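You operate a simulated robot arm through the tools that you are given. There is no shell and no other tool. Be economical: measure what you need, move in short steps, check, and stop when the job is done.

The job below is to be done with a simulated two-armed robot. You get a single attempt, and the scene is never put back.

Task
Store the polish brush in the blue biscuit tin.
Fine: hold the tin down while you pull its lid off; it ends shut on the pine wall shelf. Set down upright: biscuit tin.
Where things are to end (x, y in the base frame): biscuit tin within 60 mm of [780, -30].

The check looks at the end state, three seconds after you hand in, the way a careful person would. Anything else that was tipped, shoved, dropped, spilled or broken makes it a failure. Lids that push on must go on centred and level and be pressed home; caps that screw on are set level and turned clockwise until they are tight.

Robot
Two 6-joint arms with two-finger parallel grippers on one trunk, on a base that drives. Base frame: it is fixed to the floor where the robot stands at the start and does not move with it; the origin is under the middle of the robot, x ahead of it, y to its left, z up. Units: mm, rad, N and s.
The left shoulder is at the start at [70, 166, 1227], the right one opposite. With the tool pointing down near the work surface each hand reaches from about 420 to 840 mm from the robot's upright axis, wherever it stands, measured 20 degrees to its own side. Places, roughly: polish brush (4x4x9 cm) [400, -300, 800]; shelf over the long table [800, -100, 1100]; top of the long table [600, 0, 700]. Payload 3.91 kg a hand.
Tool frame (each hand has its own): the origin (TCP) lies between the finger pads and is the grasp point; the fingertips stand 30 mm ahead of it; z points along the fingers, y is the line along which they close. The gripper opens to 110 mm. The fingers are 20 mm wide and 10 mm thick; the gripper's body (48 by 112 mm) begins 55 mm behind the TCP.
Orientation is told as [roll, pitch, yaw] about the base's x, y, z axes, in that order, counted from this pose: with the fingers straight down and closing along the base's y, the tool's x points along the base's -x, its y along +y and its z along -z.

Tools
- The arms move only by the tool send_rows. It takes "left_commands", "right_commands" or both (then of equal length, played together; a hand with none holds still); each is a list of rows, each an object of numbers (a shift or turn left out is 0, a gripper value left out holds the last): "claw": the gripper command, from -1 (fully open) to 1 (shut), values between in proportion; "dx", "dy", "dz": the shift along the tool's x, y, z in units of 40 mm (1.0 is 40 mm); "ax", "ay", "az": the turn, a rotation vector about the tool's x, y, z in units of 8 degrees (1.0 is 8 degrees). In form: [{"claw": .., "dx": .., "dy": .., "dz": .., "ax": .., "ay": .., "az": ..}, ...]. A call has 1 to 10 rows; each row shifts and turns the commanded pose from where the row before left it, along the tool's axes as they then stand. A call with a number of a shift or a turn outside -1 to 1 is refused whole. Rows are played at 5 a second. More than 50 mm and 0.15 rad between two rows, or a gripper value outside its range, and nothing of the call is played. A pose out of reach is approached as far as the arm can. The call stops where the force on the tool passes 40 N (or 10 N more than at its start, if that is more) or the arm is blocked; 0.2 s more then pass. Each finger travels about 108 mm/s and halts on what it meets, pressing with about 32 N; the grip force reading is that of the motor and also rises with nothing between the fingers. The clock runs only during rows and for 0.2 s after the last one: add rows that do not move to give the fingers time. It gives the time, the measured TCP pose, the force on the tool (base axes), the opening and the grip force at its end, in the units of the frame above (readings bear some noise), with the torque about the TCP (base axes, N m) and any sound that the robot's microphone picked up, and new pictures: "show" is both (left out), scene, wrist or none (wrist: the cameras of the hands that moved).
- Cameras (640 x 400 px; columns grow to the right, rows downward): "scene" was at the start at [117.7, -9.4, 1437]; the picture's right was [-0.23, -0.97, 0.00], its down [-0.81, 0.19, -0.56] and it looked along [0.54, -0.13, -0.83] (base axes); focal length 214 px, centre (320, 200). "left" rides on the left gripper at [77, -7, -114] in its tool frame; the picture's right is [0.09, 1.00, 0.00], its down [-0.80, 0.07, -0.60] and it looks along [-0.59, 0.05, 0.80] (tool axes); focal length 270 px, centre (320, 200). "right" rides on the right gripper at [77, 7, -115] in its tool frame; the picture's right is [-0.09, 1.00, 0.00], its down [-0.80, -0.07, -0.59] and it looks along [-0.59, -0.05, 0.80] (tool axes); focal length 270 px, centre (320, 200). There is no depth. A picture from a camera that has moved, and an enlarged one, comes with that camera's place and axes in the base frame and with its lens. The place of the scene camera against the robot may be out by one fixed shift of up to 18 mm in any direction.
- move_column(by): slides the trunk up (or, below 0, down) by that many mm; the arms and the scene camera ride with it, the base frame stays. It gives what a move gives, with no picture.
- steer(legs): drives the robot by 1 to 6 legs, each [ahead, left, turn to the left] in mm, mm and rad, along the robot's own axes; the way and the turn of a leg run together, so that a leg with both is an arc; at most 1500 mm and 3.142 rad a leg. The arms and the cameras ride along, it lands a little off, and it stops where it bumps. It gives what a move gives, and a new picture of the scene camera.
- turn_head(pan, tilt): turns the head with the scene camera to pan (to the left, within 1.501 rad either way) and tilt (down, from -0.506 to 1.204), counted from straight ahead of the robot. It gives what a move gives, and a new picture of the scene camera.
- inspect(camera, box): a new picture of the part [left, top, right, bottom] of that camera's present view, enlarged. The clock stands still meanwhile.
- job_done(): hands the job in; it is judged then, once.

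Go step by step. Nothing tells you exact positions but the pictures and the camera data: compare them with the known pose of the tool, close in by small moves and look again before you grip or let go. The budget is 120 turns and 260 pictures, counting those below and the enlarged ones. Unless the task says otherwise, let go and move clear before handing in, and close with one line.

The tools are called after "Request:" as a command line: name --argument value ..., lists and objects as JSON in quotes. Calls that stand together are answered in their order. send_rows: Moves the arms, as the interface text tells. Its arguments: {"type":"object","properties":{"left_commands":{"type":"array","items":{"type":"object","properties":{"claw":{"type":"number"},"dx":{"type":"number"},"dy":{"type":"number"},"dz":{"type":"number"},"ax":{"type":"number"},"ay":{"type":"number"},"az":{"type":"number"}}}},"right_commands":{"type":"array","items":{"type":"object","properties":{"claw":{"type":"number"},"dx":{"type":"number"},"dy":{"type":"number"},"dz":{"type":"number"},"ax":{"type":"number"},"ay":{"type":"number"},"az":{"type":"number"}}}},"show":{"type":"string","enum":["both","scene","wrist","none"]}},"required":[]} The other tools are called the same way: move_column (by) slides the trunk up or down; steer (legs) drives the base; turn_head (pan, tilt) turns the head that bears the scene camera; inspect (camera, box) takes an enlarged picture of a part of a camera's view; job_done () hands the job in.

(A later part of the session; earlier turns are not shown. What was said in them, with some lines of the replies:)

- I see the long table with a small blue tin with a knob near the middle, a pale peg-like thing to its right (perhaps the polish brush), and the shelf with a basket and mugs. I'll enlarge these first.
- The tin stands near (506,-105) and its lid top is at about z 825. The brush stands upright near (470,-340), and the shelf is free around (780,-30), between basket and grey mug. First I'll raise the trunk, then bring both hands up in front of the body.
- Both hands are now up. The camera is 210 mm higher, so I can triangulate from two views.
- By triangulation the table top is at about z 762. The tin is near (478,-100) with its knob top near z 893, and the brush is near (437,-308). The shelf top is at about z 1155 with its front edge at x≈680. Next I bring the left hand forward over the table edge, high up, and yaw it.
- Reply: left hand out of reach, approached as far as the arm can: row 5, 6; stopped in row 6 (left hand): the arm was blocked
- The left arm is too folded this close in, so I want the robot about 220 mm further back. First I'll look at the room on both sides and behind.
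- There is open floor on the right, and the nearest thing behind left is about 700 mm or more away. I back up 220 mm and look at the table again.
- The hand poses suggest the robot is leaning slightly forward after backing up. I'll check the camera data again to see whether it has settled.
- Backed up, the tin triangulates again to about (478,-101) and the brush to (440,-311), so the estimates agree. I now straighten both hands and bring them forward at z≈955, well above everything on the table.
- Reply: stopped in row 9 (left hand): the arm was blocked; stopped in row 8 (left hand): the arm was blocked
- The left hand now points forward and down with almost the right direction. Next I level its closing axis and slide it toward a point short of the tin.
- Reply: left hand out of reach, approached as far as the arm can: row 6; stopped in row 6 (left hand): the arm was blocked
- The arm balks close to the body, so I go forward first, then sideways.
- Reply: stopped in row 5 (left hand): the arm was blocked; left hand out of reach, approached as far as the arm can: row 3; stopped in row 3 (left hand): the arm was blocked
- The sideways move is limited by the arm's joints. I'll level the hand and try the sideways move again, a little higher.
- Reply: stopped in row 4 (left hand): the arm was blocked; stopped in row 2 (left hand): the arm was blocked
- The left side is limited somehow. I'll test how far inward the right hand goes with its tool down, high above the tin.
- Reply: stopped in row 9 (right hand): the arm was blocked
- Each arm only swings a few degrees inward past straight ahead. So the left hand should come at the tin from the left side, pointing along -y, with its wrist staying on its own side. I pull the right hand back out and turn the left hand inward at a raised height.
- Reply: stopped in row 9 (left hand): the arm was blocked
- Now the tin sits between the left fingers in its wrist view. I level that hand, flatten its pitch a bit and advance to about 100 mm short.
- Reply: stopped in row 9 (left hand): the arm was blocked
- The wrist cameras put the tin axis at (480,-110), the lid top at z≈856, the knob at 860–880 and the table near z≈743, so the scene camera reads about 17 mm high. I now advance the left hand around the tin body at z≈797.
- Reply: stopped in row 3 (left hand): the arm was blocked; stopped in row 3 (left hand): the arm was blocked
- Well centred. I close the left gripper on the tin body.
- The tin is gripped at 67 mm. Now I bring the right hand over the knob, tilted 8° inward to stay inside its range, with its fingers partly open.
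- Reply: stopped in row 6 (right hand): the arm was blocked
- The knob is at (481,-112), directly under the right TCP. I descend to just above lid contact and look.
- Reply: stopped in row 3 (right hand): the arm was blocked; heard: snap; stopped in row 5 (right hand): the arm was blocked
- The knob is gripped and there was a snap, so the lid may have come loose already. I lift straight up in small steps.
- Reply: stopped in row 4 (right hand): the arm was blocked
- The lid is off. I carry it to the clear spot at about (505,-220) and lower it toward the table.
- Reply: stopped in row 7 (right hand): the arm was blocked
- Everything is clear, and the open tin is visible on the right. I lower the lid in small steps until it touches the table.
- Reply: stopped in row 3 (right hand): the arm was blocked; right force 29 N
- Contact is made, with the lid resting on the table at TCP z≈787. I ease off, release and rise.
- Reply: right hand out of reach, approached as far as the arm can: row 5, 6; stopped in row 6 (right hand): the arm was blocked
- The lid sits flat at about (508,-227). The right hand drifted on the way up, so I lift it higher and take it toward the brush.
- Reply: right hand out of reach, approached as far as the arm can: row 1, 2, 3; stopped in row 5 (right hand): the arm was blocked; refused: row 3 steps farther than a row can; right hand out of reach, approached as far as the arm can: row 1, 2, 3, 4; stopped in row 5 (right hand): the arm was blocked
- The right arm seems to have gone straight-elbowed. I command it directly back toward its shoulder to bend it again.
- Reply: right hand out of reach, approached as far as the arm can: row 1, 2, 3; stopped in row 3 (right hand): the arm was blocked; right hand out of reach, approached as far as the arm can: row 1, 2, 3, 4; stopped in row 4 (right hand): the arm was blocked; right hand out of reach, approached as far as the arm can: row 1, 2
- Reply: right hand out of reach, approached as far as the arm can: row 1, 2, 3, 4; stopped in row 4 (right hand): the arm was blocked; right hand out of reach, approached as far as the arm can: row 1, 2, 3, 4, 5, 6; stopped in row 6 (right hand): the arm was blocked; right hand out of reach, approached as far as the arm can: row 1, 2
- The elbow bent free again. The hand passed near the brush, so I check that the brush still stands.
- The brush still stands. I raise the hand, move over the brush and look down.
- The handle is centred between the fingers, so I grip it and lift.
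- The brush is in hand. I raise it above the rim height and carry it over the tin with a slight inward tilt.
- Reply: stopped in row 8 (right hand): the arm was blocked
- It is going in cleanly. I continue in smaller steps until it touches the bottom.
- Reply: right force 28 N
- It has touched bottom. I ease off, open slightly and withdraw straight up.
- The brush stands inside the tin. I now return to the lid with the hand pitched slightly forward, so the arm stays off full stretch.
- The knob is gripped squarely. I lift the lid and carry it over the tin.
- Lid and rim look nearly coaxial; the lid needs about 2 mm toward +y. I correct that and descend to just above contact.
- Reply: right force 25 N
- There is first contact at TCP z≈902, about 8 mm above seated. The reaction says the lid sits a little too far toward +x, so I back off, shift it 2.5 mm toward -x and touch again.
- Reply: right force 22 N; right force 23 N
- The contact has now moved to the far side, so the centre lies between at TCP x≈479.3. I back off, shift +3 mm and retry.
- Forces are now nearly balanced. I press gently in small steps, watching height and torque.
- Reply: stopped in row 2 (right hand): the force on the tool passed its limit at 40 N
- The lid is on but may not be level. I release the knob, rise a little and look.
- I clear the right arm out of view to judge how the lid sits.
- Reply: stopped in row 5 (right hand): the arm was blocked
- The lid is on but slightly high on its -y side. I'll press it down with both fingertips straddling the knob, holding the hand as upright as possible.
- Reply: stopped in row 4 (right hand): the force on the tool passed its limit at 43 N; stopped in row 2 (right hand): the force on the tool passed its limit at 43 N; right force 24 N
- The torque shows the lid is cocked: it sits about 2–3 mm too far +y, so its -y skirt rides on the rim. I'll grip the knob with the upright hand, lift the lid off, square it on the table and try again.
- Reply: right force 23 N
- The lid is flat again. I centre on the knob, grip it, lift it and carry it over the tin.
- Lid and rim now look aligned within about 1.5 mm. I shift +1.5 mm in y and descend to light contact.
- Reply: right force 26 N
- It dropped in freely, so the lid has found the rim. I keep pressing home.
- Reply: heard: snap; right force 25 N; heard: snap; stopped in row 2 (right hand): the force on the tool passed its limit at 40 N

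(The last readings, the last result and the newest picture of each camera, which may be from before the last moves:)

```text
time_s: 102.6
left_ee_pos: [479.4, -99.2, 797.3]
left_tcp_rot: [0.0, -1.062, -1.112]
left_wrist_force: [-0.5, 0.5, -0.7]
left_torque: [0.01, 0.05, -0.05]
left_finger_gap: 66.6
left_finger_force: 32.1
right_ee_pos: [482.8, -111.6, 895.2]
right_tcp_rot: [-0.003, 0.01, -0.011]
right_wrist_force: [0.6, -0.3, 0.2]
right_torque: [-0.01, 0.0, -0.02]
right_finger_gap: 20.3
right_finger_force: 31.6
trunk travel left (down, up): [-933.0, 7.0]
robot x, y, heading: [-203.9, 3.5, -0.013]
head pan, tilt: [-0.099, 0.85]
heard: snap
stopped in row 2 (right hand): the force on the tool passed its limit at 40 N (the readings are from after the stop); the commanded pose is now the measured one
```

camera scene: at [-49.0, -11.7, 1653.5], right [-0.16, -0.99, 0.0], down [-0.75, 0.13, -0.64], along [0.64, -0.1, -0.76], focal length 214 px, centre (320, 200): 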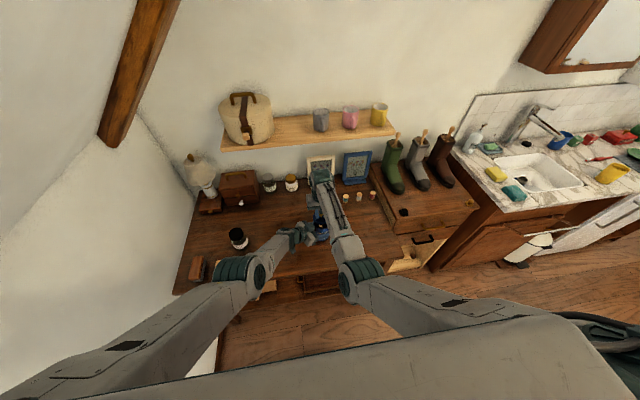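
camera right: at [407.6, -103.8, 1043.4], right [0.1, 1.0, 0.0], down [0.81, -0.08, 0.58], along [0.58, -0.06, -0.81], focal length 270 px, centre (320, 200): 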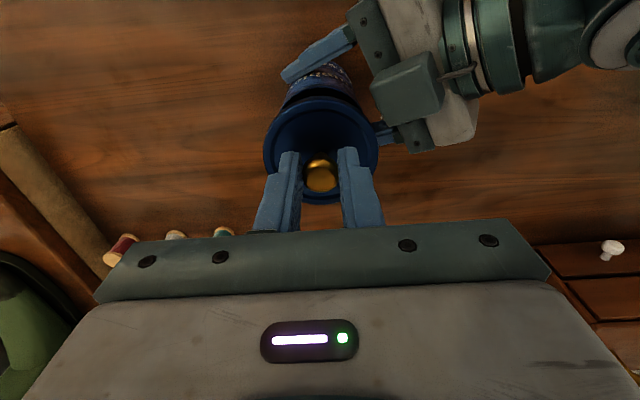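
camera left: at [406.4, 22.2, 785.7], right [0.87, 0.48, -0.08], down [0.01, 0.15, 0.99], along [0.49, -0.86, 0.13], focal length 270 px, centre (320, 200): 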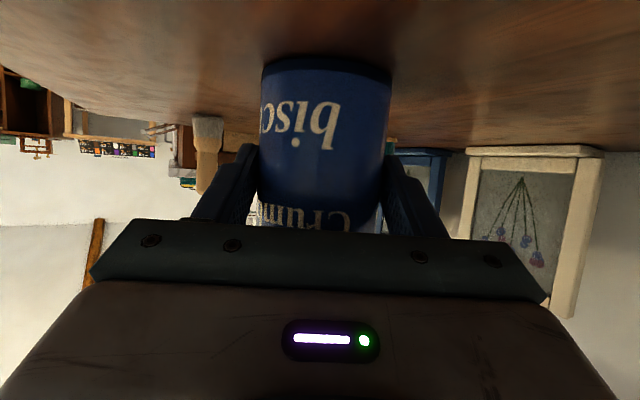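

I heard snaps, so the lid may be home. I release the knob, rise and inspect.

Request:
send_rows --right_commands '[{"claw": 0.1}, {"claw": 0.1}, {"dz": -0.9}, {"dz": -0.6}, {"dy": -0.9}, {"dy": -0.9}, {"dy": -0.9}, {}]' --show "none"

Request:
inspect --camera "scene" --box '[300, 205, 345, 240]'

Request:
inspect --camera "right" --box '[400, 50, 580, 180]'

```text
time_s: 104.4
left_ee_pos: [479.1, -99.2, 798.3]
left_tcp_rot: [0.001, -1.063, -1.11]
left_wrist_force: [-0.4, 1.0, 4.7]
left_torque: [0.02, -0.02, 0.02]
left_finger_gap: 66.6
left_finger_force: 32.1
right_ee_pos: [482.1, -218.3, 955.1]
right_tcp_rot: [-0.003, 0.011, -0.011]
right_wrist_force: [0.8, 0.0, 0.6]
right_torque: [-0.02, 0.03, 0.0]
right_finger_gap: 49.9
right_finger_force: 0.1
trunk travel left (down, up): [-933.0, 7.0]
robot x, y, heading: [-206.3, 5.4, -0.015]
head pan, tilt: [-0.099, 0.85]
heard: snap
```

```text
11.43 times, centred on (322, 222) of scene
camera zoom: at [-48.9, -11.0, 1653.6], right [-0.16, -0.99, 0.0], down [-0.75, 0.13, -0.65], along [0.64, -0.1, -0.76], focal length 2451 px, centre (291, -57)
```

zoom: 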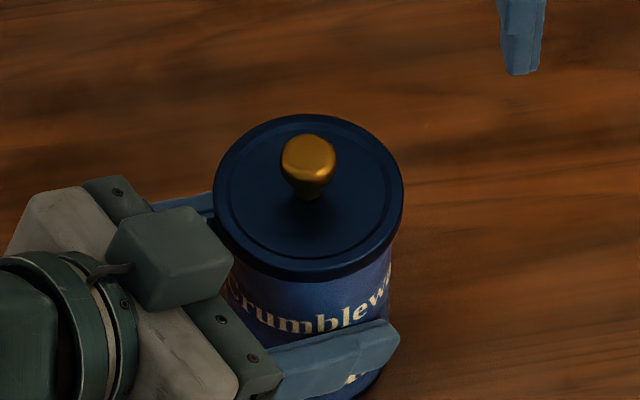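

```text
3.08 times, centred on (490, 115) of right
camera zoom: at [407.4, -210.9, 1069.6], right [0.1, 1.0, 0.0], down [0.81, -0.08, 0.58], along [0.58, -0.06, -0.81], focal length 832 px, centre (-203, 462)
```

zoom: 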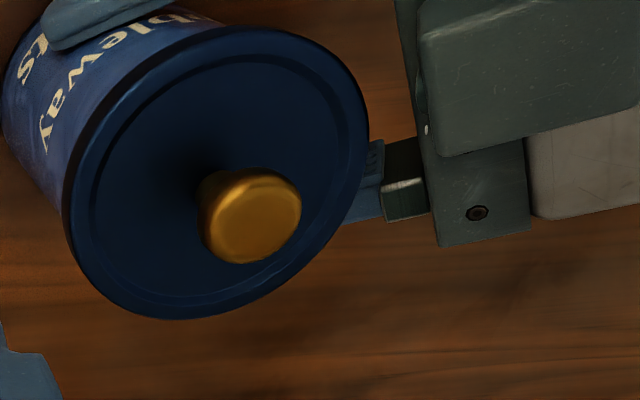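

The lid looks level now. I'll press it with both fingertips astride the knob to confirm it is fully home and at what height.

Request:
send_rows --right_commands '[{"dy": 0.9}, {"dy": 0.9}, {"dy": 0.88}, {"dz": 0.8}, {"dz": 0.6}, {"dz": 0.1}, {}]' --show "wrist"

Request:
send_rows --right_commands '[{"dz": 0.05}, {"dz": 0.05}, {"dz": 0.04}, {"dz": 0.03}, {"dz": 0.03}, {}]' --show "none"

```text
time_s: 106.0
left_ee_pos: [478.0, -98.4, 798.4]
left_tcp_rot: [0.001, -1.062, -1.109]
left_wrist_force: [1.3, -0.1, 2.7]
left_torque: [-0.05, -0.18, 0.01]
left_finger_gap: 66.7
left_finger_force: 32.0
right_ee_pos: [482.0, -111.1, 892.6]
right_tcp_rot: [-0.001, 0.011, -0.01]
right_wrist_force: [-0.2, 0.0, -0.2]
right_torque: [-0.01, 0.01, 0.01]
right_finger_gap: 49.4
right_finger_force: 0.0
trunk travel left (down, up): [-933.0, 7.0]
robot x, y, heading: [-204.7, 2.8, -0.012]
head pan, tilt: [-0.099, 0.85]
camera right: at [407.3, -103.6, 1008.4], right [0.1, 1.0, 0.0], down [0.81, -0.08, 0.59], along [0.58, -0.06, -0.81], focal length 270 px, centre (320, 200)
```

right: 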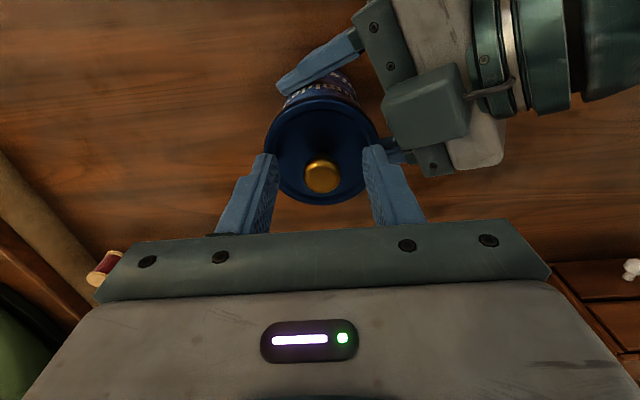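

```text
time_s: 107.4
left_ee_pos: [478.5, -97.9, 798.5]
left_tcp_rot: [0.0, -1.062, -1.111]
left_wrist_force: [0.9, -0.3, 1.4]
left_torque: [-0.01, -0.14, -0.03]
left_finger_gap: 66.7
left_finger_force: 31.9
right_ee_pos: [480.7, -111.8, 886.1]
right_tcp_rot: [-0.002, 0.012, -0.011]
right_wrist_force: [0.7, -1.1, -0.3]
right_torque: [0.0, 0.01, -0.02]
right_finger_gap: 49.6
right_finger_force: 0.1
trunk travel left (down, up): [-933.0, 7.0]
robot x, y, heading: [-205.2, 4.9, -0.012]
head pan, tilt: [-0.099, 0.85]
```

Request:
send_rows --right_commands '[{"dz": 0.04}, {"dz": 0.03}, {"dz": 0.03}, {}]' --show "none"

Request:
send_rows --right_commands '[{"dz": 0.03}, {}]' --show "none"

```text
time_s: 108.2
left_ee_pos: [480.9, -99.9, 798.4]
left_tcp_rot: [-0.002, -1.064, -1.108]
left_wrist_force: [1.6, 1.1, -3.3]
left_torque: [0.06, 0.11, 0.02]
left_finger_gap: 66.8
left_finger_force: 32.2
right_ee_pos: [482.4, -111.5, 886.0]
right_tcp_rot: [-0.002, 0.01, -0.01]
right_wrist_force: [-2.8, 0.4, 4.0]
right_torque: [0.06, 0.06, 0.04]
right_finger_gap: 49.3
right_finger_force: 0.0
trunk travel left (down, up): [-933.0, 7.0]
robot x, y, heading: [-203.0, 2.4, -0.017]
head pan, tilt: [-0.099, 0.85]
stopped in row 3 (right hand): the force on the tool passed its limit at 44 N (the readings are from after the stop); the commanded pose is now the measured one
```

```text
time_s: 108.8
left_ee_pos: [480.3, -98.4, 798.1]
left_tcp_rot: [-0.001, -1.062, -1.109]
left_wrist_force: [10.9, -2.3, -10.7]
left_torque: [-0.43, 0.37, -0.04]
left_finger_gap: 66.8
left_finger_force: 32.3
right_ee_pos: [481.6, -111.5, 885.5]
right_tcp_rot: [-0.002, 0.009, -0.011]
right_wrist_force: [-9.9, -2.4, 22.3]
right_torque: [0.04, 0.23, 0.04]
right_finger_gap: 49.4
right_finger_force: 0.1
trunk travel left (down, up): [-933.0, 7.0]
robot x, y, heading: [-204.8, 3.0, -0.02]
head pan, tilt: [-0.099, 0.85]
```

Contact is at lid-top z≈856, the height measured originally, and there is no side torque, so the lid is level. I press once more a bit harder to be sure.

Request:
send_rows --right_commands '[{"dz": 0.02}, {}]' --show "none"

Request:
send_rows --right_commands '[{"dz": 0.015}, {}]' --show "none"

```text
time_s: 109.4
left_ee_pos: [481.5, -99.0, 798.3]
left_tcp_rot: [-0.002, -1.061, -1.11]
left_wrist_force: [1.5, 0.6, -2.2]
left_torque: [0.09, 0.2, 0.01]
left_finger_gap: 66.3
left_finger_force: 31.7
right_ee_pos: [484.2, -111.1, 885.9]
right_tcp_rot: [-0.001, 0.007, -0.011]
right_wrist_force: [-1.3, -0.3, 3.5]
right_torque: [0.03, 0.04, 0.0]
right_finger_gap: 49.6
right_finger_force: 0.1
trunk travel left (down, up): [-933.0, 7.0]
robot x, y, heading: [-206.2, 4.1, -0.015]
head pan, tilt: [-0.099, 0.85]
stopped in row 2 (right hand): the force on the tool passed its limit at 41 N (the readings are from after the stop); the commanded pose is now the measured one
```

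```text
time_s: 110.0
left_ee_pos: [480.3, -98.3, 799.4]
left_tcp_rot: [0.0, -1.063, -1.109]
left_wrist_force: [7.7, -2.5, -7.1]
left_torque: [-0.05, 0.08, -0.03]
left_finger_gap: 66.8
left_finger_force: 31.6
right_ee_pos: [483.8, -112.1, 884.6]
right_tcp_rot: [0.0, 0.006, -0.011]
right_wrist_force: [-3.7, 1.1, 14.2]
right_torque: [0.07, 0.09, 0.05]
right_finger_gap: 49.7
right_finger_force: 0.1
trunk travel left (down, up): [-933.0, 7.0]
robot x, y, heading: [-207.5, 8.4, -0.012]
head pan, tilt: [-0.099, 0.85]
```

The lid is home. I withdraw the right hand to its own side and lift the tin a little with the left.

Request:
send_rows --right_commands '[{"dz": -0.9}, {"dz": -0.9}, {"dy": -1, "dx": 0.4}, {"dy": -1, "dx": 0.5}, {"dy": -1, "dx": 0.6}, {"dy": -1, "dx": 0.6}, {"dy": -0.8, "dx": 0.7}, {"dx": 0.9}, {"dx": 0.9}]' --left_commands '[{}, {}, {}, {}, {}, {}, {"dx": -0.22, "dz": -0.12}, {"dx": -0.22, "dz": -0.12}, {"dx": -0.22, "dz": -0.12}]' --show "both"

Request:
inspect --camera "scene" --box '[290, 190, 350, 240]'

```text
time_s: 112.0
left_ee_pos: [479.6, -97.5, 828.2]
left_tcp_rot: [-0.005, -1.063, -1.104]
left_wrist_force: [0.1, -0.1, -2.9]
left_torque: [0.03, 0.0, -0.03]
left_finger_gap: 66.7
left_finger_force: 32.1
right_ee_pos: [297.1, -301.5, 955.2]
right_tcp_rot: [-0.002, 0.009, -0.01]
right_wrist_force: [0.4, 0.5, 0.0]
right_torque: [-0.04, 0.03, -0.04]
right_finger_gap: 49.4
right_finger_force: 0.0
trunk travel left (down, up): [-933.0, 7.0]
robot x, y, heading: [-208.5, 6.7, -0.02]
head pan, tilt: [-0.099, 0.85]
camera scene: at [-48.8, -10.6, 1653.5], right [-0.16, -0.99, 0.0], down [-0.75, 0.13, -0.65], along [0.64, -0.1, -0.76], focal length 214 px, centre (320, 200)
camera right: at [222.0, -294.4, 1070.3], right [0.1, 1.0, 0.0], down [0.81, -0.08, 0.59], along [0.58, -0.06, -0.81], focal length 270 px, centre (320, 200)
camera left: at [411.0, 23.0, 817.6], right [0.87, 0.48, -0.08], down [0.01, 0.15, 0.99], along [0.49, -0.86, 0.12], focal length 270 px, centre (320, 200)
```

scene: 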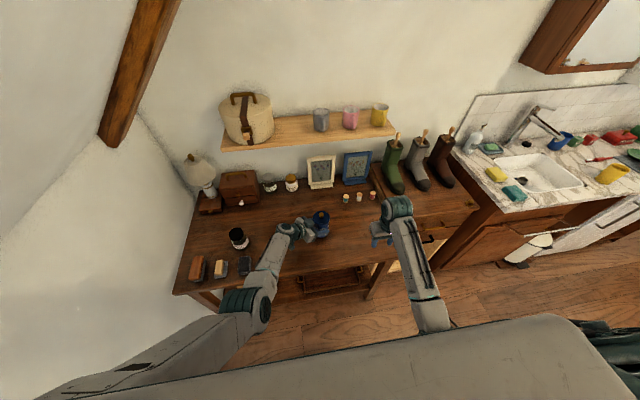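
right: 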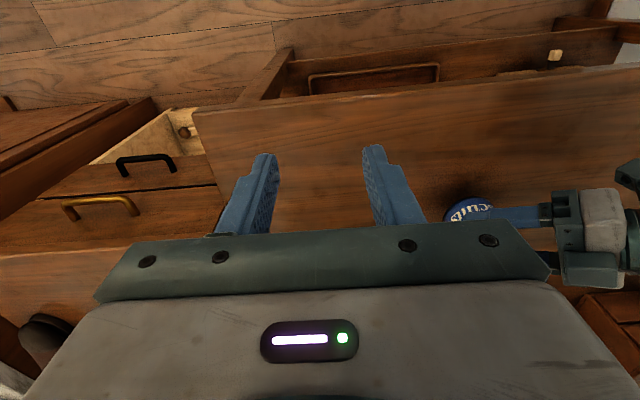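
left: 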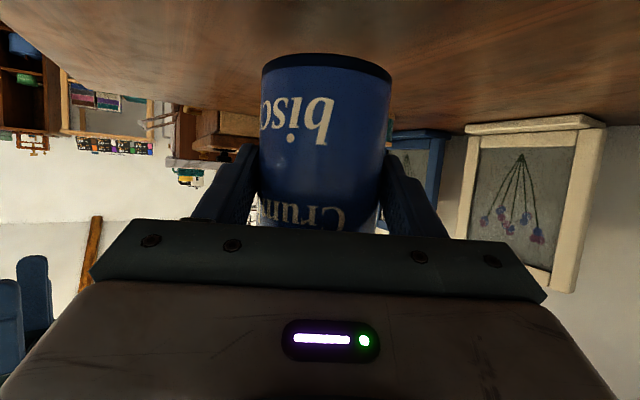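

```text
8.00 times, centred on (320, 215) of scene
camera zoom: at [-48.8, -10.6, 1653.5], right [-0.16, -0.99, 0.0], down [-0.75, 0.13, -0.65], along [0.64, -0.1, -0.76], focal length 1716 px, centre (320, 80)
```

zoom: 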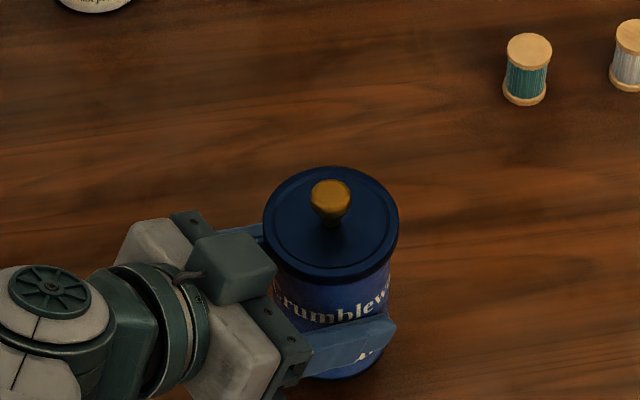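

The tin hangs upright and the lid is level. I raise it 120 mm and swing it over to the left so the hand can later turn to face forward.

Request:
send_rows --left_commands '[{"dx": -0.87, "dz": -0.48}, {"dx": -0.87, "dz": -0.48}, {"dx": -0.87, "dz": -0.48}, {"dx": 0.43, "dy": 0.44, "dz": -0.78}, {"dx": 0.43, "dy": 0.44, "dz": -0.78}, {"dx": 0.43, "dy": 0.44, "dz": -0.78}, {"dx": 0.43, "dy": 0.44, "dz": -0.78}, {"dx": 0.43, "dy": 0.44, "dz": -0.78}, {"dx": 0.43, "dy": 0.44, "dz": -0.78}]' --show "scene"

```text
time_s: 114.0
left_ee_pos: [480.1, 138.1, 947.9]
left_tcp_rot: [-0.004, -1.065, -1.109]
left_wrist_force: [0.9, -0.2, -2.7]
left_torque: [0.05, 0.06, -0.05]
left_finger_gap: 66.4
left_finger_force: 31.7
right_ee_pos: [297.3, -303.5, 956.9]
right_tcp_rot: [-0.001, 0.008, -0.009]
right_wrist_force: [-0.3, 0.2, 0.5]
right_torque: [0.02, 0.02, 0.02]
right_finger_gap: 49.4
right_finger_force: 0.1
trunk travel left (down, up): [-933.0, 7.0]
robot x, y, heading: [-203.3, 2.6, -0.018]
head pan, tilt: [-0.099, 0.85]
camera scene: at [-48.7, -10.1, 1653.5], right [-0.16, -0.99, 0.0], down [-0.75, 0.13, -0.64], along [0.64, -0.1, -0.76], focal length 214 px, centre (320, 200)
```

scene: 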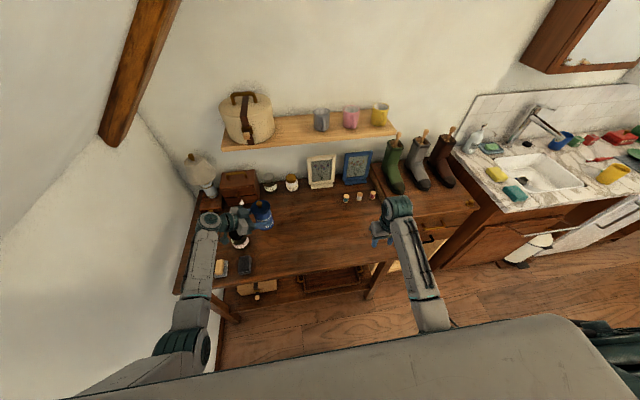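

Request:
send_rows --left_commands '[{"ax": -0.876, "az": -0.485}, {"ax": -0.876, "az": -0.485}, {"ax": -0.876, "az": -0.485}, {"ax": -0.876, "az": -0.485}, {"ax": -0.876, "az": -0.485}, {"ax": -0.876, "az": -0.485}, {"ax": -0.876, "az": -0.485}]' --show "both"

```text
time_s: 115.6
left_ee_pos: [479.8, 140.0, 947.7]
left_tcp_rot: [0.003, -1.065, -0.133]
left_wrist_force: [0.2, 0.1, -2.7]
left_torque: [0.03, 0.03, -0.01]
left_finger_gap: 66.3
left_finger_force: 32.4
right_ee_pos: [297.5, -302.9, 955.3]
right_tcp_rot: [0.0, 0.009, -0.01]
right_wrist_force: [0.5, 0.3, -0.1]
right_torque: [-0.03, -0.01, -0.02]
right_finger_gap: 49.3
right_finger_force: 0.0
trunk travel left (down, up): [-933.0, 7.0]
robot x, y, heading: [-205.8, 5.1, -0.015]
head pan, tilt: [-0.099, 0.85]
camera scene: at [-48.7, -10.1, 1653.5], right [-0.16, -0.99, 0.0], down [-0.75, 0.13, -0.64], along [0.64, -0.1, -0.76], focal length 214 px, centre (320, 200)
camera left: at [341.2, 150.7, 937.0], right [0.08, 0.99, -0.07], down [-0.12, 0.08, 0.99], along [0.99, -0.07, 0.13], focal length 270 px, centre (320, 200)
```

scene: 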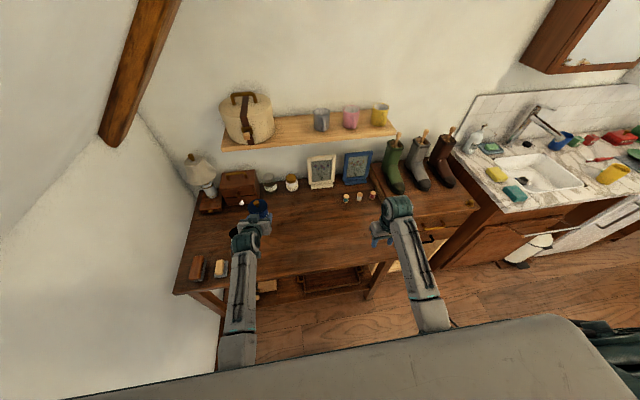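
left: 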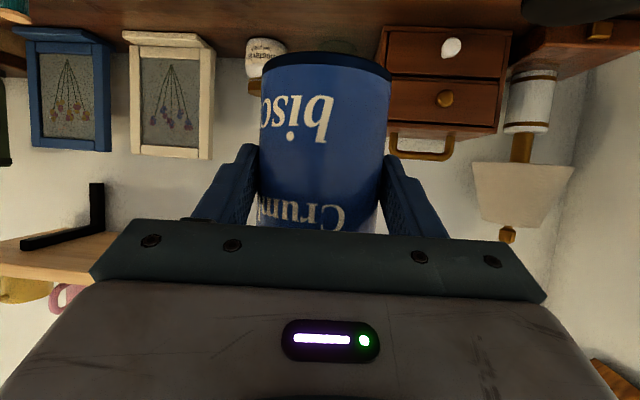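

The hand now faces forward with the tin upright. I raise it to above shelf height while staying well in front of the shelf.

Request:
send_rows --left_commands '[{"dx": -0.93, "dy": 0.04, "dz": -0.18}, {"dx": -0.93, "dy": 0.04, "dz": -0.18}, {"dx": -0.93, "dy": 0.04, "dz": -0.18}, {"dx": -0.93, "dy": 0.04, "dz": -0.18}, {"dx": -0.93, "dy": 0.04, "dz": -0.18}, {"dx": -0.93, "dy": 0.04, "dz": -0.18}, {"dx": -0.93, "dy": 0.04, "dz": -0.18}, {"dx": -0.93, "dy": 0.04, "dz": -0.18}]' --show "both"

```text
time_s: 117.6
left_ee_pos: [574.9, 138.0, 1235.9]
left_tcp_rot: [0.003, -1.062, -0.133]
left_wrist_force: [0.5, -0.9, -2.4]
left_torque: [0.0, 0.04, 0.01]
left_finger_gap: 66.5
left_finger_force: 31.9
right_ee_pos: [298.0, -304.3, 956.7]
right_tcp_rot: [-0.001, 0.006, -0.011]
right_wrist_force: [-0.4, -0.3, 1.5]
right_torque: [0.0, 0.03, -0.02]
right_finger_gap: 49.6
right_finger_force: 0.0
trunk travel left (down, up): [-933.0, 7.0]
robot x, y, heading: [-206.0, 6.6, -0.016]
head pan, tilt: [-0.099, 0.85]
stopped in row 8 (left hand): the arm was blocked; the commanded pose is now the measured one
camera scene: at [-48.5, -9.9, 1653.7], right [-0.16, -0.99, 0.0], down [-0.75, 0.12, -0.65], along [0.64, -0.1, -0.76], focal length 214 px, centre (320, 200)
camera left: at [435.7, 150.8, 1225.0], right [0.09, 0.99, -0.08], down [-0.12, 0.09, 0.99], along [0.99, -0.08, 0.12], focal length 270 px, centre (320, 200)
```

scene: 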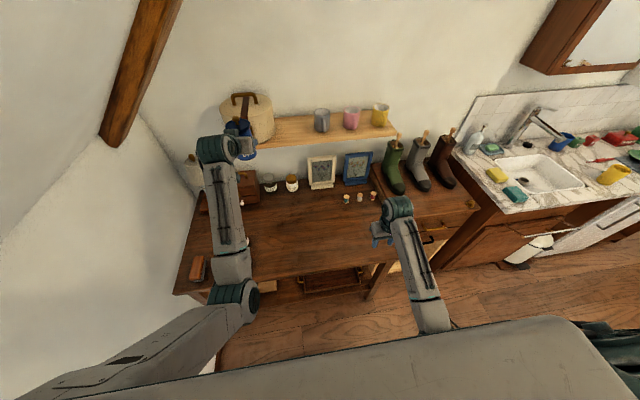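
left: 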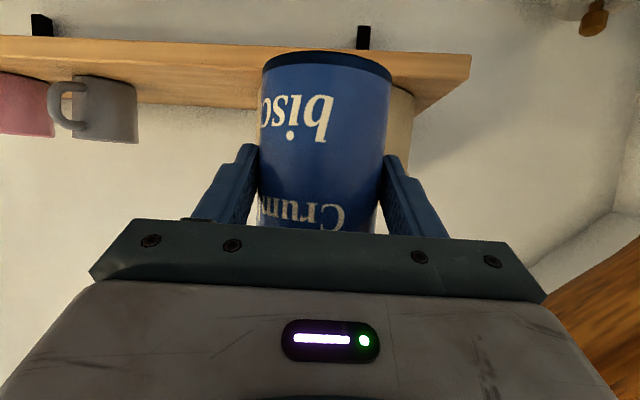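

Request:
inspect --camera "left" --box '[0, 20, 280, 150]'

Request:
inspect --camera "left" --box '[360, 20, 520, 150]'

```text
2.29 times, centred on (140, 85) of left
camera zoom: at [435.7, 150.8, 1225.0], right [0.09, 0.99, -0.08], down [-0.12, 0.09, 0.99], along [0.99, -0.08, 0.12], focal length 618 px, centre (731, 463)
```

zoom: 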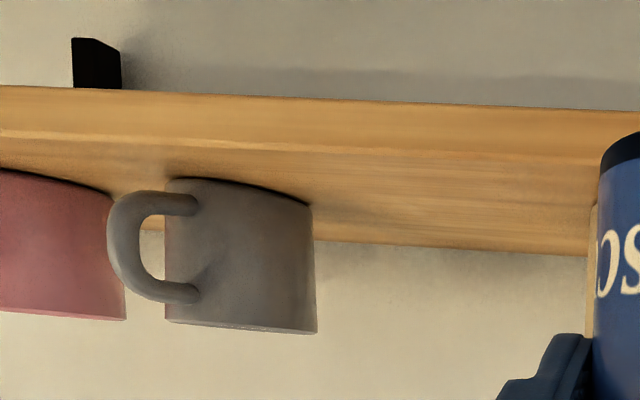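

```text
3.08 times, centred on (440, 85) of left
camera zoom: at [435.7, 150.8, 1225.0], right [0.09, 0.99, -0.08], down [-0.12, 0.09, 0.99], along [0.99, -0.08, 0.12], focal length 832 px, centre (-49, 554)
```

zoom: 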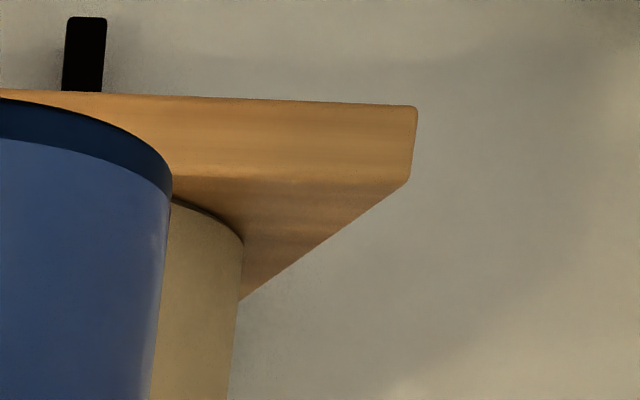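

The shelf top is at about z 1140 with its front edge at x≈690. The free gap runs from the basket at y≈50 to the grey mug at y≈-129. I drive sideways to the right 172 mm with the tin still in front of the shelf.

Request:
steer --legs '[[0, -172, 0]]'

Request:
inspect --camera "left" --box '[0, 0, 640, 400]'

```text
time_s: 119.1
left_ee_pos: [543.5, -28.5, 1252.5]
left_tcp_rot: [-0.002, -1.085, -0.127]
left_wrist_force: [-0.2, -0.2, -2.3]
left_torque: [-0.01, 0.05, -0.01]
left_finger_gap: 66.5
left_finger_force: 31.8
right_ee_pos: [275.3, -471.6, 969.5]
right_tcp_rot: [-0.006, -0.013, -0.01]
right_wrist_force: [0.0, 0.2, 0.0]
right_torque: [-0.01, 0.0, -0.02]
right_finger_gap: 49.4
right_finger_force: 0.1
trunk travel left (down, up): [-933.0, 7.0]
robot x, y, heading: [-213.4, -172.6, -0.014]
head pan, tilt: [-0.099, 0.85]
camera scene: at [-86.2, -171.8, 1656.9], right [-0.11, -0.99, 0.0], down [-0.74, 0.09, -0.66], along [0.66, -0.08, -0.75], focal length 214 px, centre (320, 200)
```

scene: 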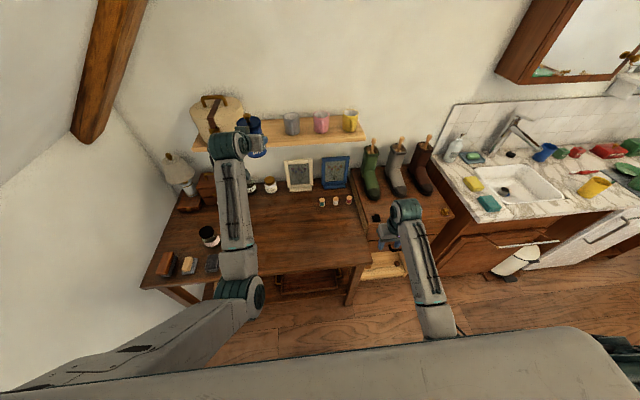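

```text
1.00 times, centred on (320, 200) of left (not enlarged: the box is as wide or as high as the picture)
camera zoom: at [406.5, -16.3, 1238.8], right [0.09, 0.99, -0.08], down [-0.14, 0.09, 0.99], along [0.99, -0.07, 0.15], focal length 270 px, centre (320, 200)
```

zoom: 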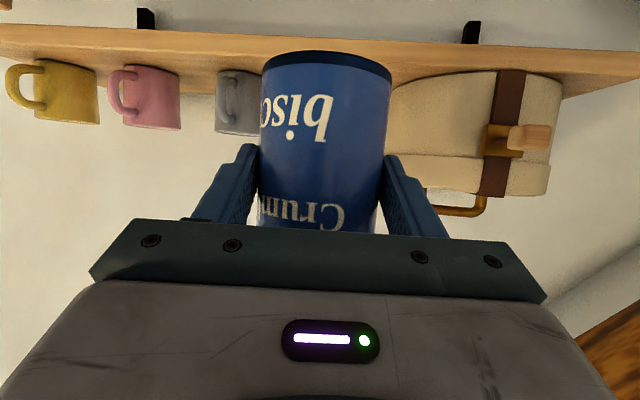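

Request:
inspect --camera "scene" --box '[180, 85, 340, 185]'

```text
4.00 times, centred on (260, 135) of scene
camera zoom: at [-86.2, -171.8, 1656.9], right [-0.11, -0.99, 0.0], down [-0.74, 0.09, -0.66], along [0.66, -0.08, -0.75], focal length 858 px, centre (560, 460)
```

zoom: 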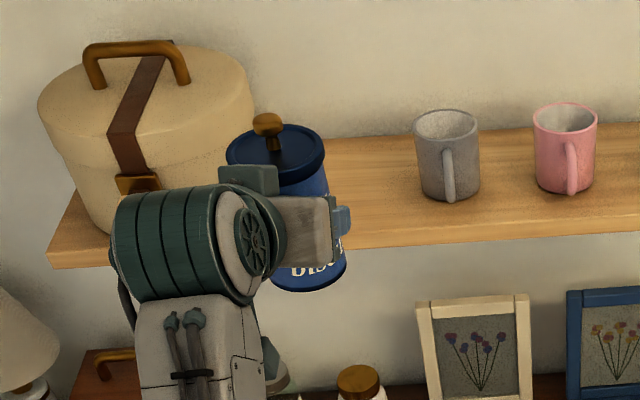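

The gap is clear and the tin hangs in line with it. I drive 100 mm forward with the tin well above the shelf surface.

Request:
steer --legs '[[100, 0, 0]]'

Request:
inspect --camera "left" --box '[0, 0, 640, 400]'

```text
time_s: 120.3
left_ee_pos: [642.5, -28.0, 1253.0]
left_tcp_rot: [-0.002, -1.087, -0.127]
left_wrist_force: [0.0, -0.3, -1.4]
left_torque: [0.01, 0.02, 0.02]
left_finger_gap: 66.4
left_finger_force: 32.2
right_ee_pos: [375.3, -472.1, 969.1]
right_tcp_rot: [-0.007, -0.017, -0.009]
right_wrist_force: [0.2, 0.8, 0.0]
right_torque: [0.01, -0.03, -0.01]
right_finger_gap: 49.4
right_finger_force: 0.1
trunk travel left (down, up): [-933.0, 7.0]
robot x, y, heading: [-108.0, -172.6, -0.015]
head pan, tilt: [-0.099, 0.85]
camera scene: at [12.0, -173.0, 1657.1], right [-0.11, -0.99, 0.0], down [-0.74, 0.08, -0.66], along [0.66, -0.07, -0.75], focal length 214 px, centre (320, 200)
```

scene: 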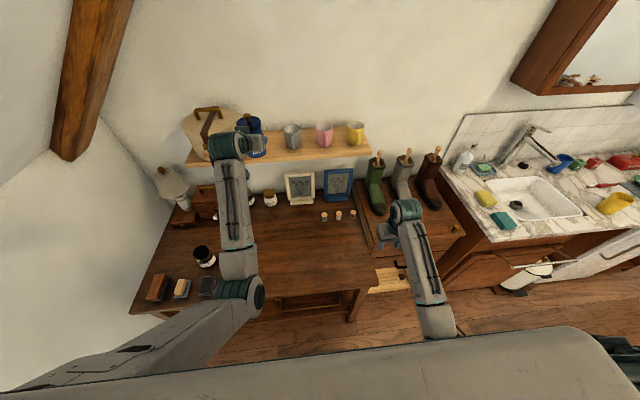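

```text
1.00 times, centred on (320, 200) of left (not enlarged: the box is as wide or as high as the picture)
camera zoom: at [504.9, -16.5, 1239.7], right [0.08, 0.99, -0.08], down [-0.14, 0.09, 0.99], along [0.99, -0.07, 0.15], focal length 270 px, centre (320, 200)
```

zoom: 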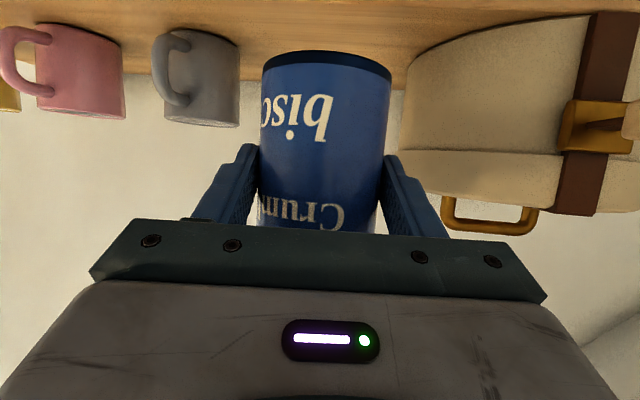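

From here I read the gap as y 33 to -121. I aim the tin axis at (760,-42), correct the small pitch lean, and move in at the same height.

Request:
send_rows --left_commands '[{"ay": 0.165}, {"dx": -0.425, "dy": 0.011, "dz": 0.767}, {"dx": -0.425, "dy": 0.011, "dz": 0.767}, {"dx": -0.425, "dy": 0.011, "dz": 0.767}, {}]' --show "both"

Request:
inspect --camera "scene" --box '[180, 85, 340, 185]'

```text
time_s: 121.5
left_ee_pos: [751.1, -39.2, 1249.9]
left_tcp_rot: [-0.003, -1.061, -0.127]
left_wrist_force: [-0.4, -0.4, -1.0]
left_torque: [0.0, 0.02, 0.04]
left_finger_gap: 66.4
left_finger_force: 32.0
right_ee_pos: [377.5, -472.3, 966.9]
right_tcp_rot: [-0.007, -0.013, -0.008]
right_wrist_force: [0.0, 0.1, -0.3]
right_torque: [0.02, -0.04, 0.05]
right_finger_gap: 49.5
right_finger_force: 0.1
trunk travel left (down, up): [-933.0, 7.0]
robot x, y, heading: [-107.3, -171.7, -0.011]
head pan, tilt: [-0.099, 0.85]
camera scene: at [16.5, -173.3, 1656.6], right [-0.11, -0.99, 0.0], down [-0.75, 0.08, -0.66], along [0.66, -0.07, -0.75], focal length 214 px, centre (320, 200)
camera left: at [612.4, -27.6, 1239.4], right [0.08, 0.99, -0.08], down [-0.12, 0.09, 0.99], along [0.99, -0.07, 0.12], focal length 270 px, centre (320, 200)
```

scene: 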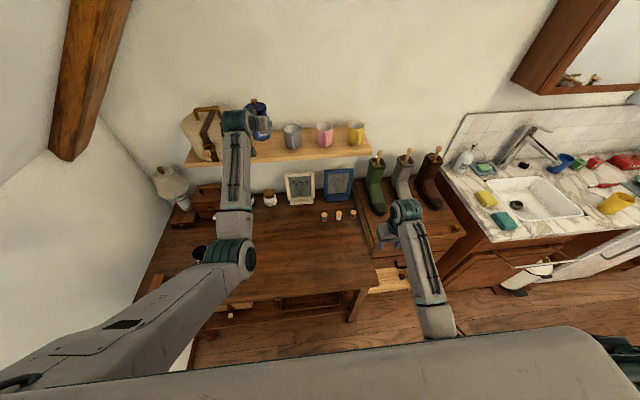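
left: 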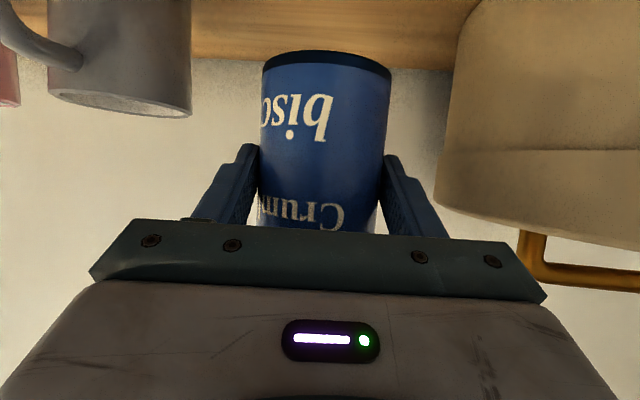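

```text
4.00 times, centred on (260, 135) of scene
camera zoom: at [16.5, -173.3, 1656.6], right [-0.11, -0.99, 0.0], down [-0.75, 0.08, -0.66], along [0.66, -0.07, -0.75], focal length 858 px, centre (560, 460)
```

zoom: 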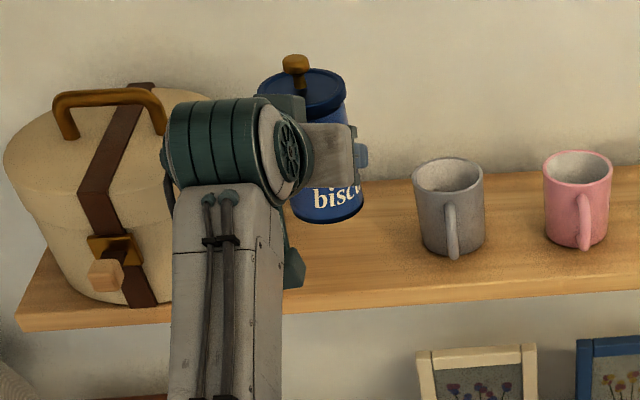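

The tin hangs between mug and basket with room on both sides. I lower it toward the shelf.

Request:
send_rows --left_commands '[{"dx": 0.44, "dz": 0.243}, {"dx": 0.44, "dz": 0.243}, {"dx": 0.1, "dz": 0.055}, {}]' --show "wrist"

```text
time_s: 122.5
left_ee_pos: [753.4, -40.1, 1204.4]
left_tcp_rot: [-0.003, -1.058, -0.127]
left_wrist_force: [0.0, 0.8, -1.6]
left_torque: [0.03, 0.04, 0.04]
left_finger_gap: 66.3
left_finger_force: 31.7
right_ee_pos: [379.2, -471.7, 966.9]
right_tcp_rot: [-0.009, -0.013, -0.009]
right_wrist_force: [0.3, -0.2, -0.1]
right_torque: [0.01, 0.01, -0.05]
right_finger_gap: 49.4
right_finger_force: 0.0
trunk travel left (down, up): [-933.0, 7.0]
robot x, y, heading: [-112.2, -172.2, -0.012]
head pan, tilt: [-0.099, 0.85]
camera left: at [614.8, -28.6, 1194.4], right [0.08, 0.99, -0.08], down [-0.12, 0.09, 0.99], along [0.99, -0.07, 0.12], focal length 270 px, centre (320, 200)
```

left: 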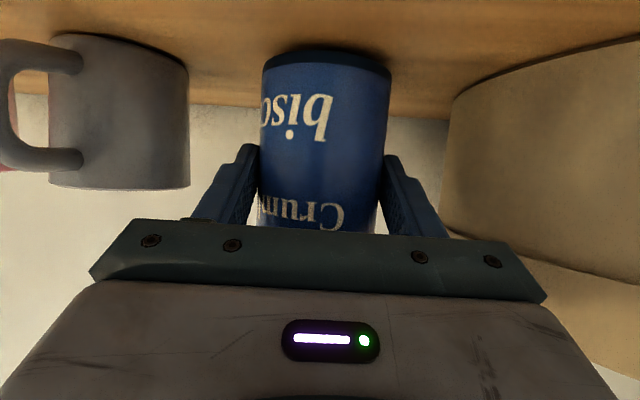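

Request:
send_rows --left_commands '[{"dx": 0.05, "dz": 0.028}, {"dx": 0.05, "dz": 0.028}, {"dx": 0.05, "dz": 0.028}, {}]' --show "none"

Request:
send_rows --left_commands '[{"dx": 0.04, "dz": 0.022}, {"dx": 0.04, "dz": 0.022}, {}]' --show "none"

```text
time_s: 123.5
left_ee_pos: [752.4, -41.2, 1198.1]
left_tcp_rot: [0.001, -1.06, -0.125]
left_wrist_force: [1.3, -0.4, 3.6]
left_torque: [0.04, -0.28, -0.03]
left_finger_gap: 66.6
left_finger_force: 31.4
right_ee_pos: [378.9, -471.9, 967.3]
right_tcp_rot: [-0.007, -0.013, -0.01]
right_wrist_force: [-0.2, 0.1, 0.3]
right_torque: [-0.01, 0.04, 0.0]
right_finger_gap: 49.6
right_finger_force: 0.0
trunk travel left (down, up): [-933.0, 7.0]
robot x, y, heading: [-110.3, -172.0, -0.014]
head pan, tilt: [-0.099, 0.85]
```

```text
time_s: 124.3
left_ee_pos: [751.2, -40.9, 1197.0]
left_tcp_rot: [0.0, -1.065, -0.127]
left_wrist_force: [5.4, 2.2, 15.7]
left_torque: [0.19, -0.32, -0.1]
left_finger_gap: 66.6
left_finger_force: 32.1
right_ee_pos: [377.5, -472.0, 968.3]
right_tcp_rot: [-0.007, -0.012, -0.006]
right_wrist_force: [-0.3, 1.2, -0.5]
right_torque: [-0.02, 0.0, 0.03]
right_finger_gap: 49.4
right_finger_force: 0.1
trunk travel left (down, up): [-933.0, 7.0]
robot x, y, heading: [-109.2, -172.5, -0.012]
head pan, tilt: [-0.099, 0.85]
```

The tin stands on the shelf. I ease off, open the fingers moderately and look before backing out.

Request:
send_rows --left_commands '[{"dx": -0.025, "dz": -0.014}, {"claw": -0.4}, {"claw": -0.6}, {"claw": -0.6}, {}]' --show "wrist"

```text
time_s: 125.5
left_ee_pos: [751.9, -41.6, 1194.8]
left_tcp_rot: [-0.002, -1.06, -0.125]
left_wrist_force: [0.4, -0.8, 1.0]
left_torque: [-0.02, -0.01, -0.02]
left_finger_gap: 88.1
left_finger_force: 0.0
right_ee_pos: [379.6, -472.0, 966.0]
right_tcp_rot: [-0.007, -0.01, -0.009]
right_wrist_force: [-0.1, -0.3, 0.0]
right_torque: [0.01, -0.01, -0.02]
right_finger_gap: 49.5
right_finger_force: 0.0
trunk travel left (down, up): [-933.0, 7.0]
robot x, y, heading: [-107.5, -172.5, -0.008]
head pan, tilt: [-0.099, 0.85]
camera left: at [613.6, -29.6, 1185.6], right [0.08, 0.99, -0.08], down [-0.12, 0.09, 0.99], along [0.99, -0.07, 0.12], focal length 270 px, centre (320, 200)
```

left: 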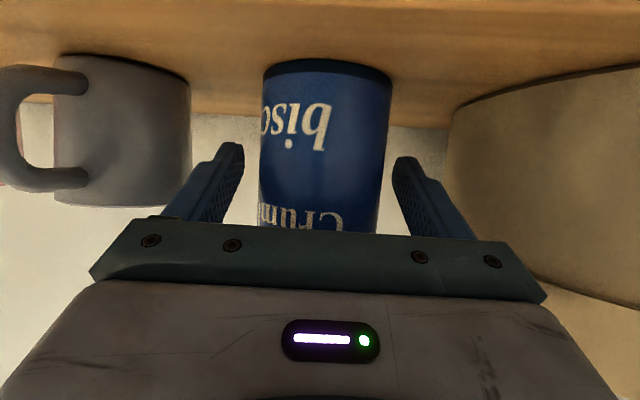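

Released cleanly, with clearance on both sides. I back the hand straight out along -x.

Request:
send_rows --left_commands '[{"dx": 0.24, "dy": -0.063, "dz": -0.434}, {"dx": 0.24, "dy": -0.063, "dz": -0.434}, {"dx": 0.4, "dy": -0.11, "dz": -0.75}, {"dx": 0.48, "dy": -0.127, "dz": -0.868}, {"dx": 0.48, "dy": -0.127, "dz": -0.868}, {}]' --show "both"

Request:
inspect --camera "left" --box '[180, 0, 460, 230]'

Request:
inspect --camera "scene" --box '[200, 85, 320, 160]'

```text
time_s: 126.9
left_ee_pos: [598.5, -38.8, 1199.5]
left_tcp_rot: [0.006, -1.064, -0.131]
left_wrist_force: [-0.2, -0.5, -0.4]
left_torque: [0.04, 0.01, -0.03]
left_finger_gap: 88.1
left_finger_force: 0.1
right_ee_pos: [378.9, -471.7, 967.0]
right_tcp_rot: [-0.007, -0.011, -0.009]
right_wrist_force: [0.8, -0.2, -0.1]
right_torque: [0.03, 0.04, -0.02]
right_finger_gap: 49.5
right_finger_force: 0.0
trunk travel left (down, up): [-933.0, 7.0]
robot x, y, heading: [-108.5, -170.6, -0.011]
head pan, tilt: [-0.099, 0.85]
camera scene: at [19.2, -173.1, 1656.4], right [-0.11, -0.99, 0.0], down [-0.75, 0.08, -0.66], along [0.66, -0.07, -0.75], focal length 214 px, centre (320, 200)
camera left: at [461.0, -27.5, 1188.6], right [0.08, 0.99, -0.07], down [-0.12, 0.08, 0.99], along [0.99, -0.07, 0.13], focal length 270 px, centre (320, 200)
```

scene: 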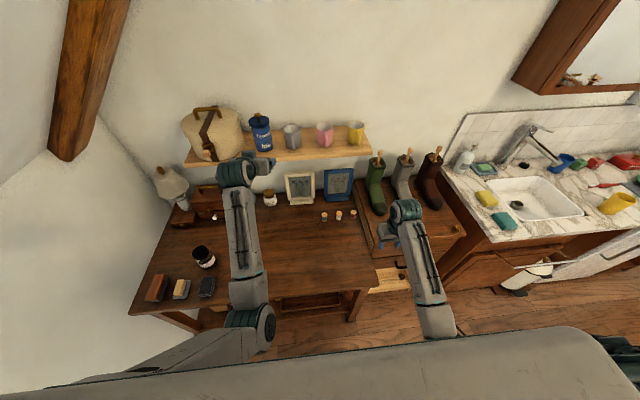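
left: 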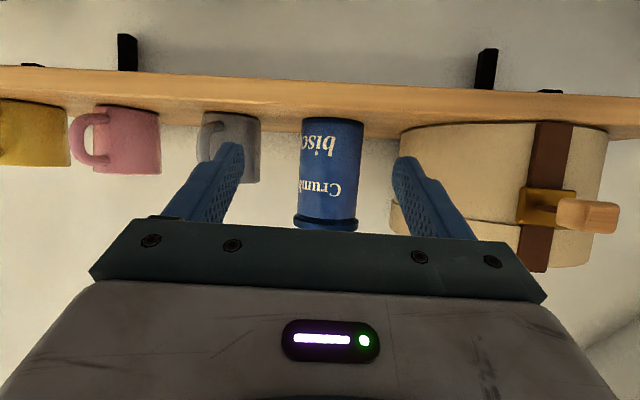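

```text
1.74 times, centred on (320, 115) of left
camera zoom: at [461.0, -27.5, 1188.6], right [0.08, 0.99, -0.07], down [-0.12, 0.08, 0.99], along [0.99, -0.07, 0.13], focal length 470 px, centre (320, 348)
```

zoom: 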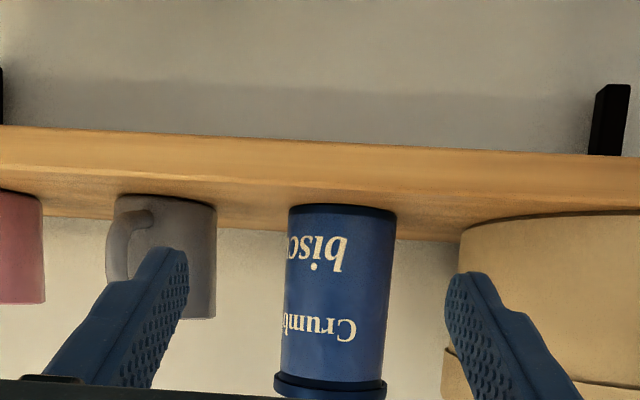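

```text
5.33 times, centred on (260, 122) of scene
camera zoom: at [19.2, -173.1, 1656.4], right [-0.11, -0.99, 0.0], down [-0.75, 0.08, -0.66], along [0.66, -0.07, -0.75], focal length 1144 px, centre (640, 613)
```

zoom: 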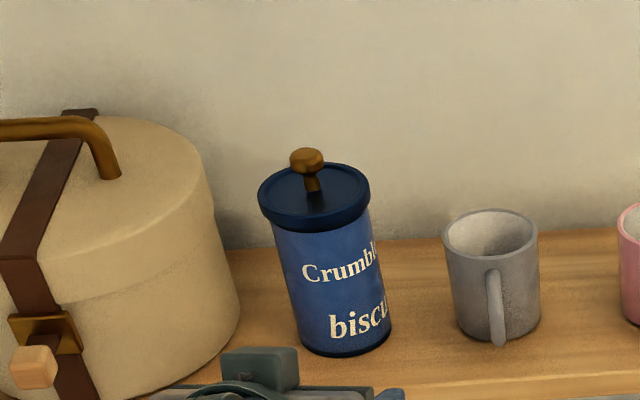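

The tin stands upright on the shelf between basket and mug. I check the lid seat closely.

Request:
inspect --camera "scene" --box '[242, 108, 282, 158]'

Request:
send_rows --left_commands '[{"dx": 0.95, "dz": 0.1}, {"dx": 0.95, "dz": 0.1}, {}]' --show "wrist"

Request:
inspect --camera "left" --box '[270, 90, 390, 200]'

```text
8.00 times, centred on (262, 133) of scene
camera zoom: at [19.2, -173.1, 1656.4], right [-0.11, -0.99, 0.0], down [-0.75, 0.08, -0.66], along [0.66, -0.07, -0.75], focal length 1716 px, centre (784, 736)
```

zoom: 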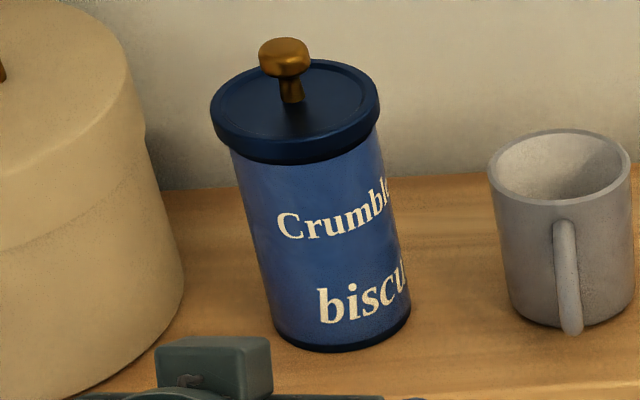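

```text
time_s: 127.7
left_ee_pos: [567.1, -37.5, 1124.4]
left_tcp_rot: [0.0, -1.057, -0.124]
left_wrist_force: [0.5, -0.2, 0.0]
left_torque: [-0.01, -0.02, 0.01]
left_finger_gap: 87.9
left_finger_force: 0.1
right_ee_pos: [378.2, -471.9, 968.3]
right_tcp_rot: [-0.005, -0.011, -0.009]
right_wrist_force: [0.6, -0.3, -0.3]
right_torque: [-0.02, -0.01, -0.04]
right_finger_gap: 49.5
right_finger_force: 0.1
trunk travel left (down, up): [-933.0, 7.0]
robot x, y, heading: [-107.4, -172.1, -0.01]
head pan, tilt: [-0.099, 0.85]
camera left: at [428.4, -26.0, 1114.5], right [0.08, 0.99, -0.08], down [-0.12, 0.09, 0.99], along [0.99, -0.07, 0.12], focal length 270 px, centre (320, 200)
```

left: 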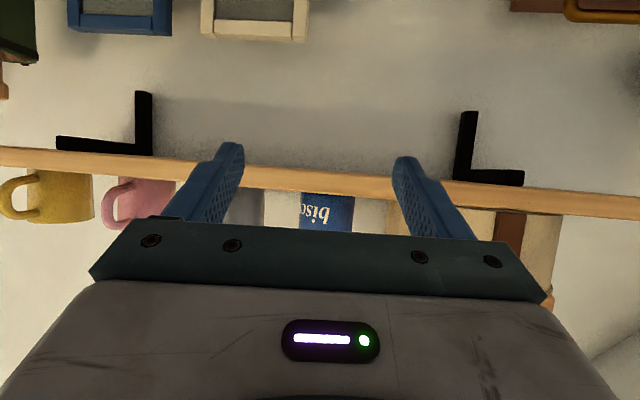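

```text
3.64 times, centred on (330, 145) of left
camera zoom: at [428.4, -26.0, 1114.5], right [0.08, 0.99, -0.08], down [-0.12, 0.09, 0.99], along [0.99, -0.07, 0.12], focal length 983 px, centre (284, 400)
```

zoom: 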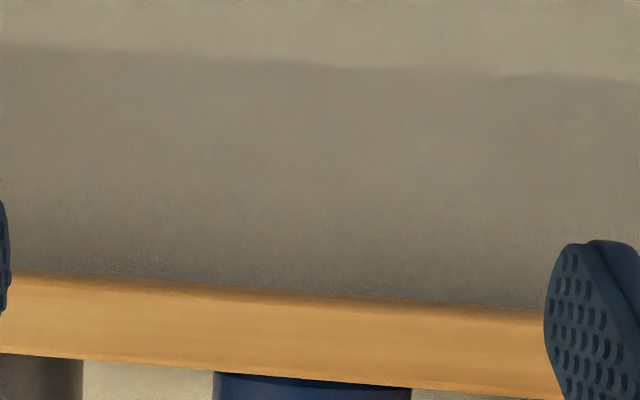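

The tin stands upright at about (763,-42) on the shelf with its lid level and closed, both hands are clear, and nothing else was moved. I hand in.

Request:
job_done

```text
The job is handed in.
```

The brush is inside the blue biscuit tin. The tin is shut and upright on the pine shelf at about (763, -42), roughly 21 mm from the target point by my estimate.
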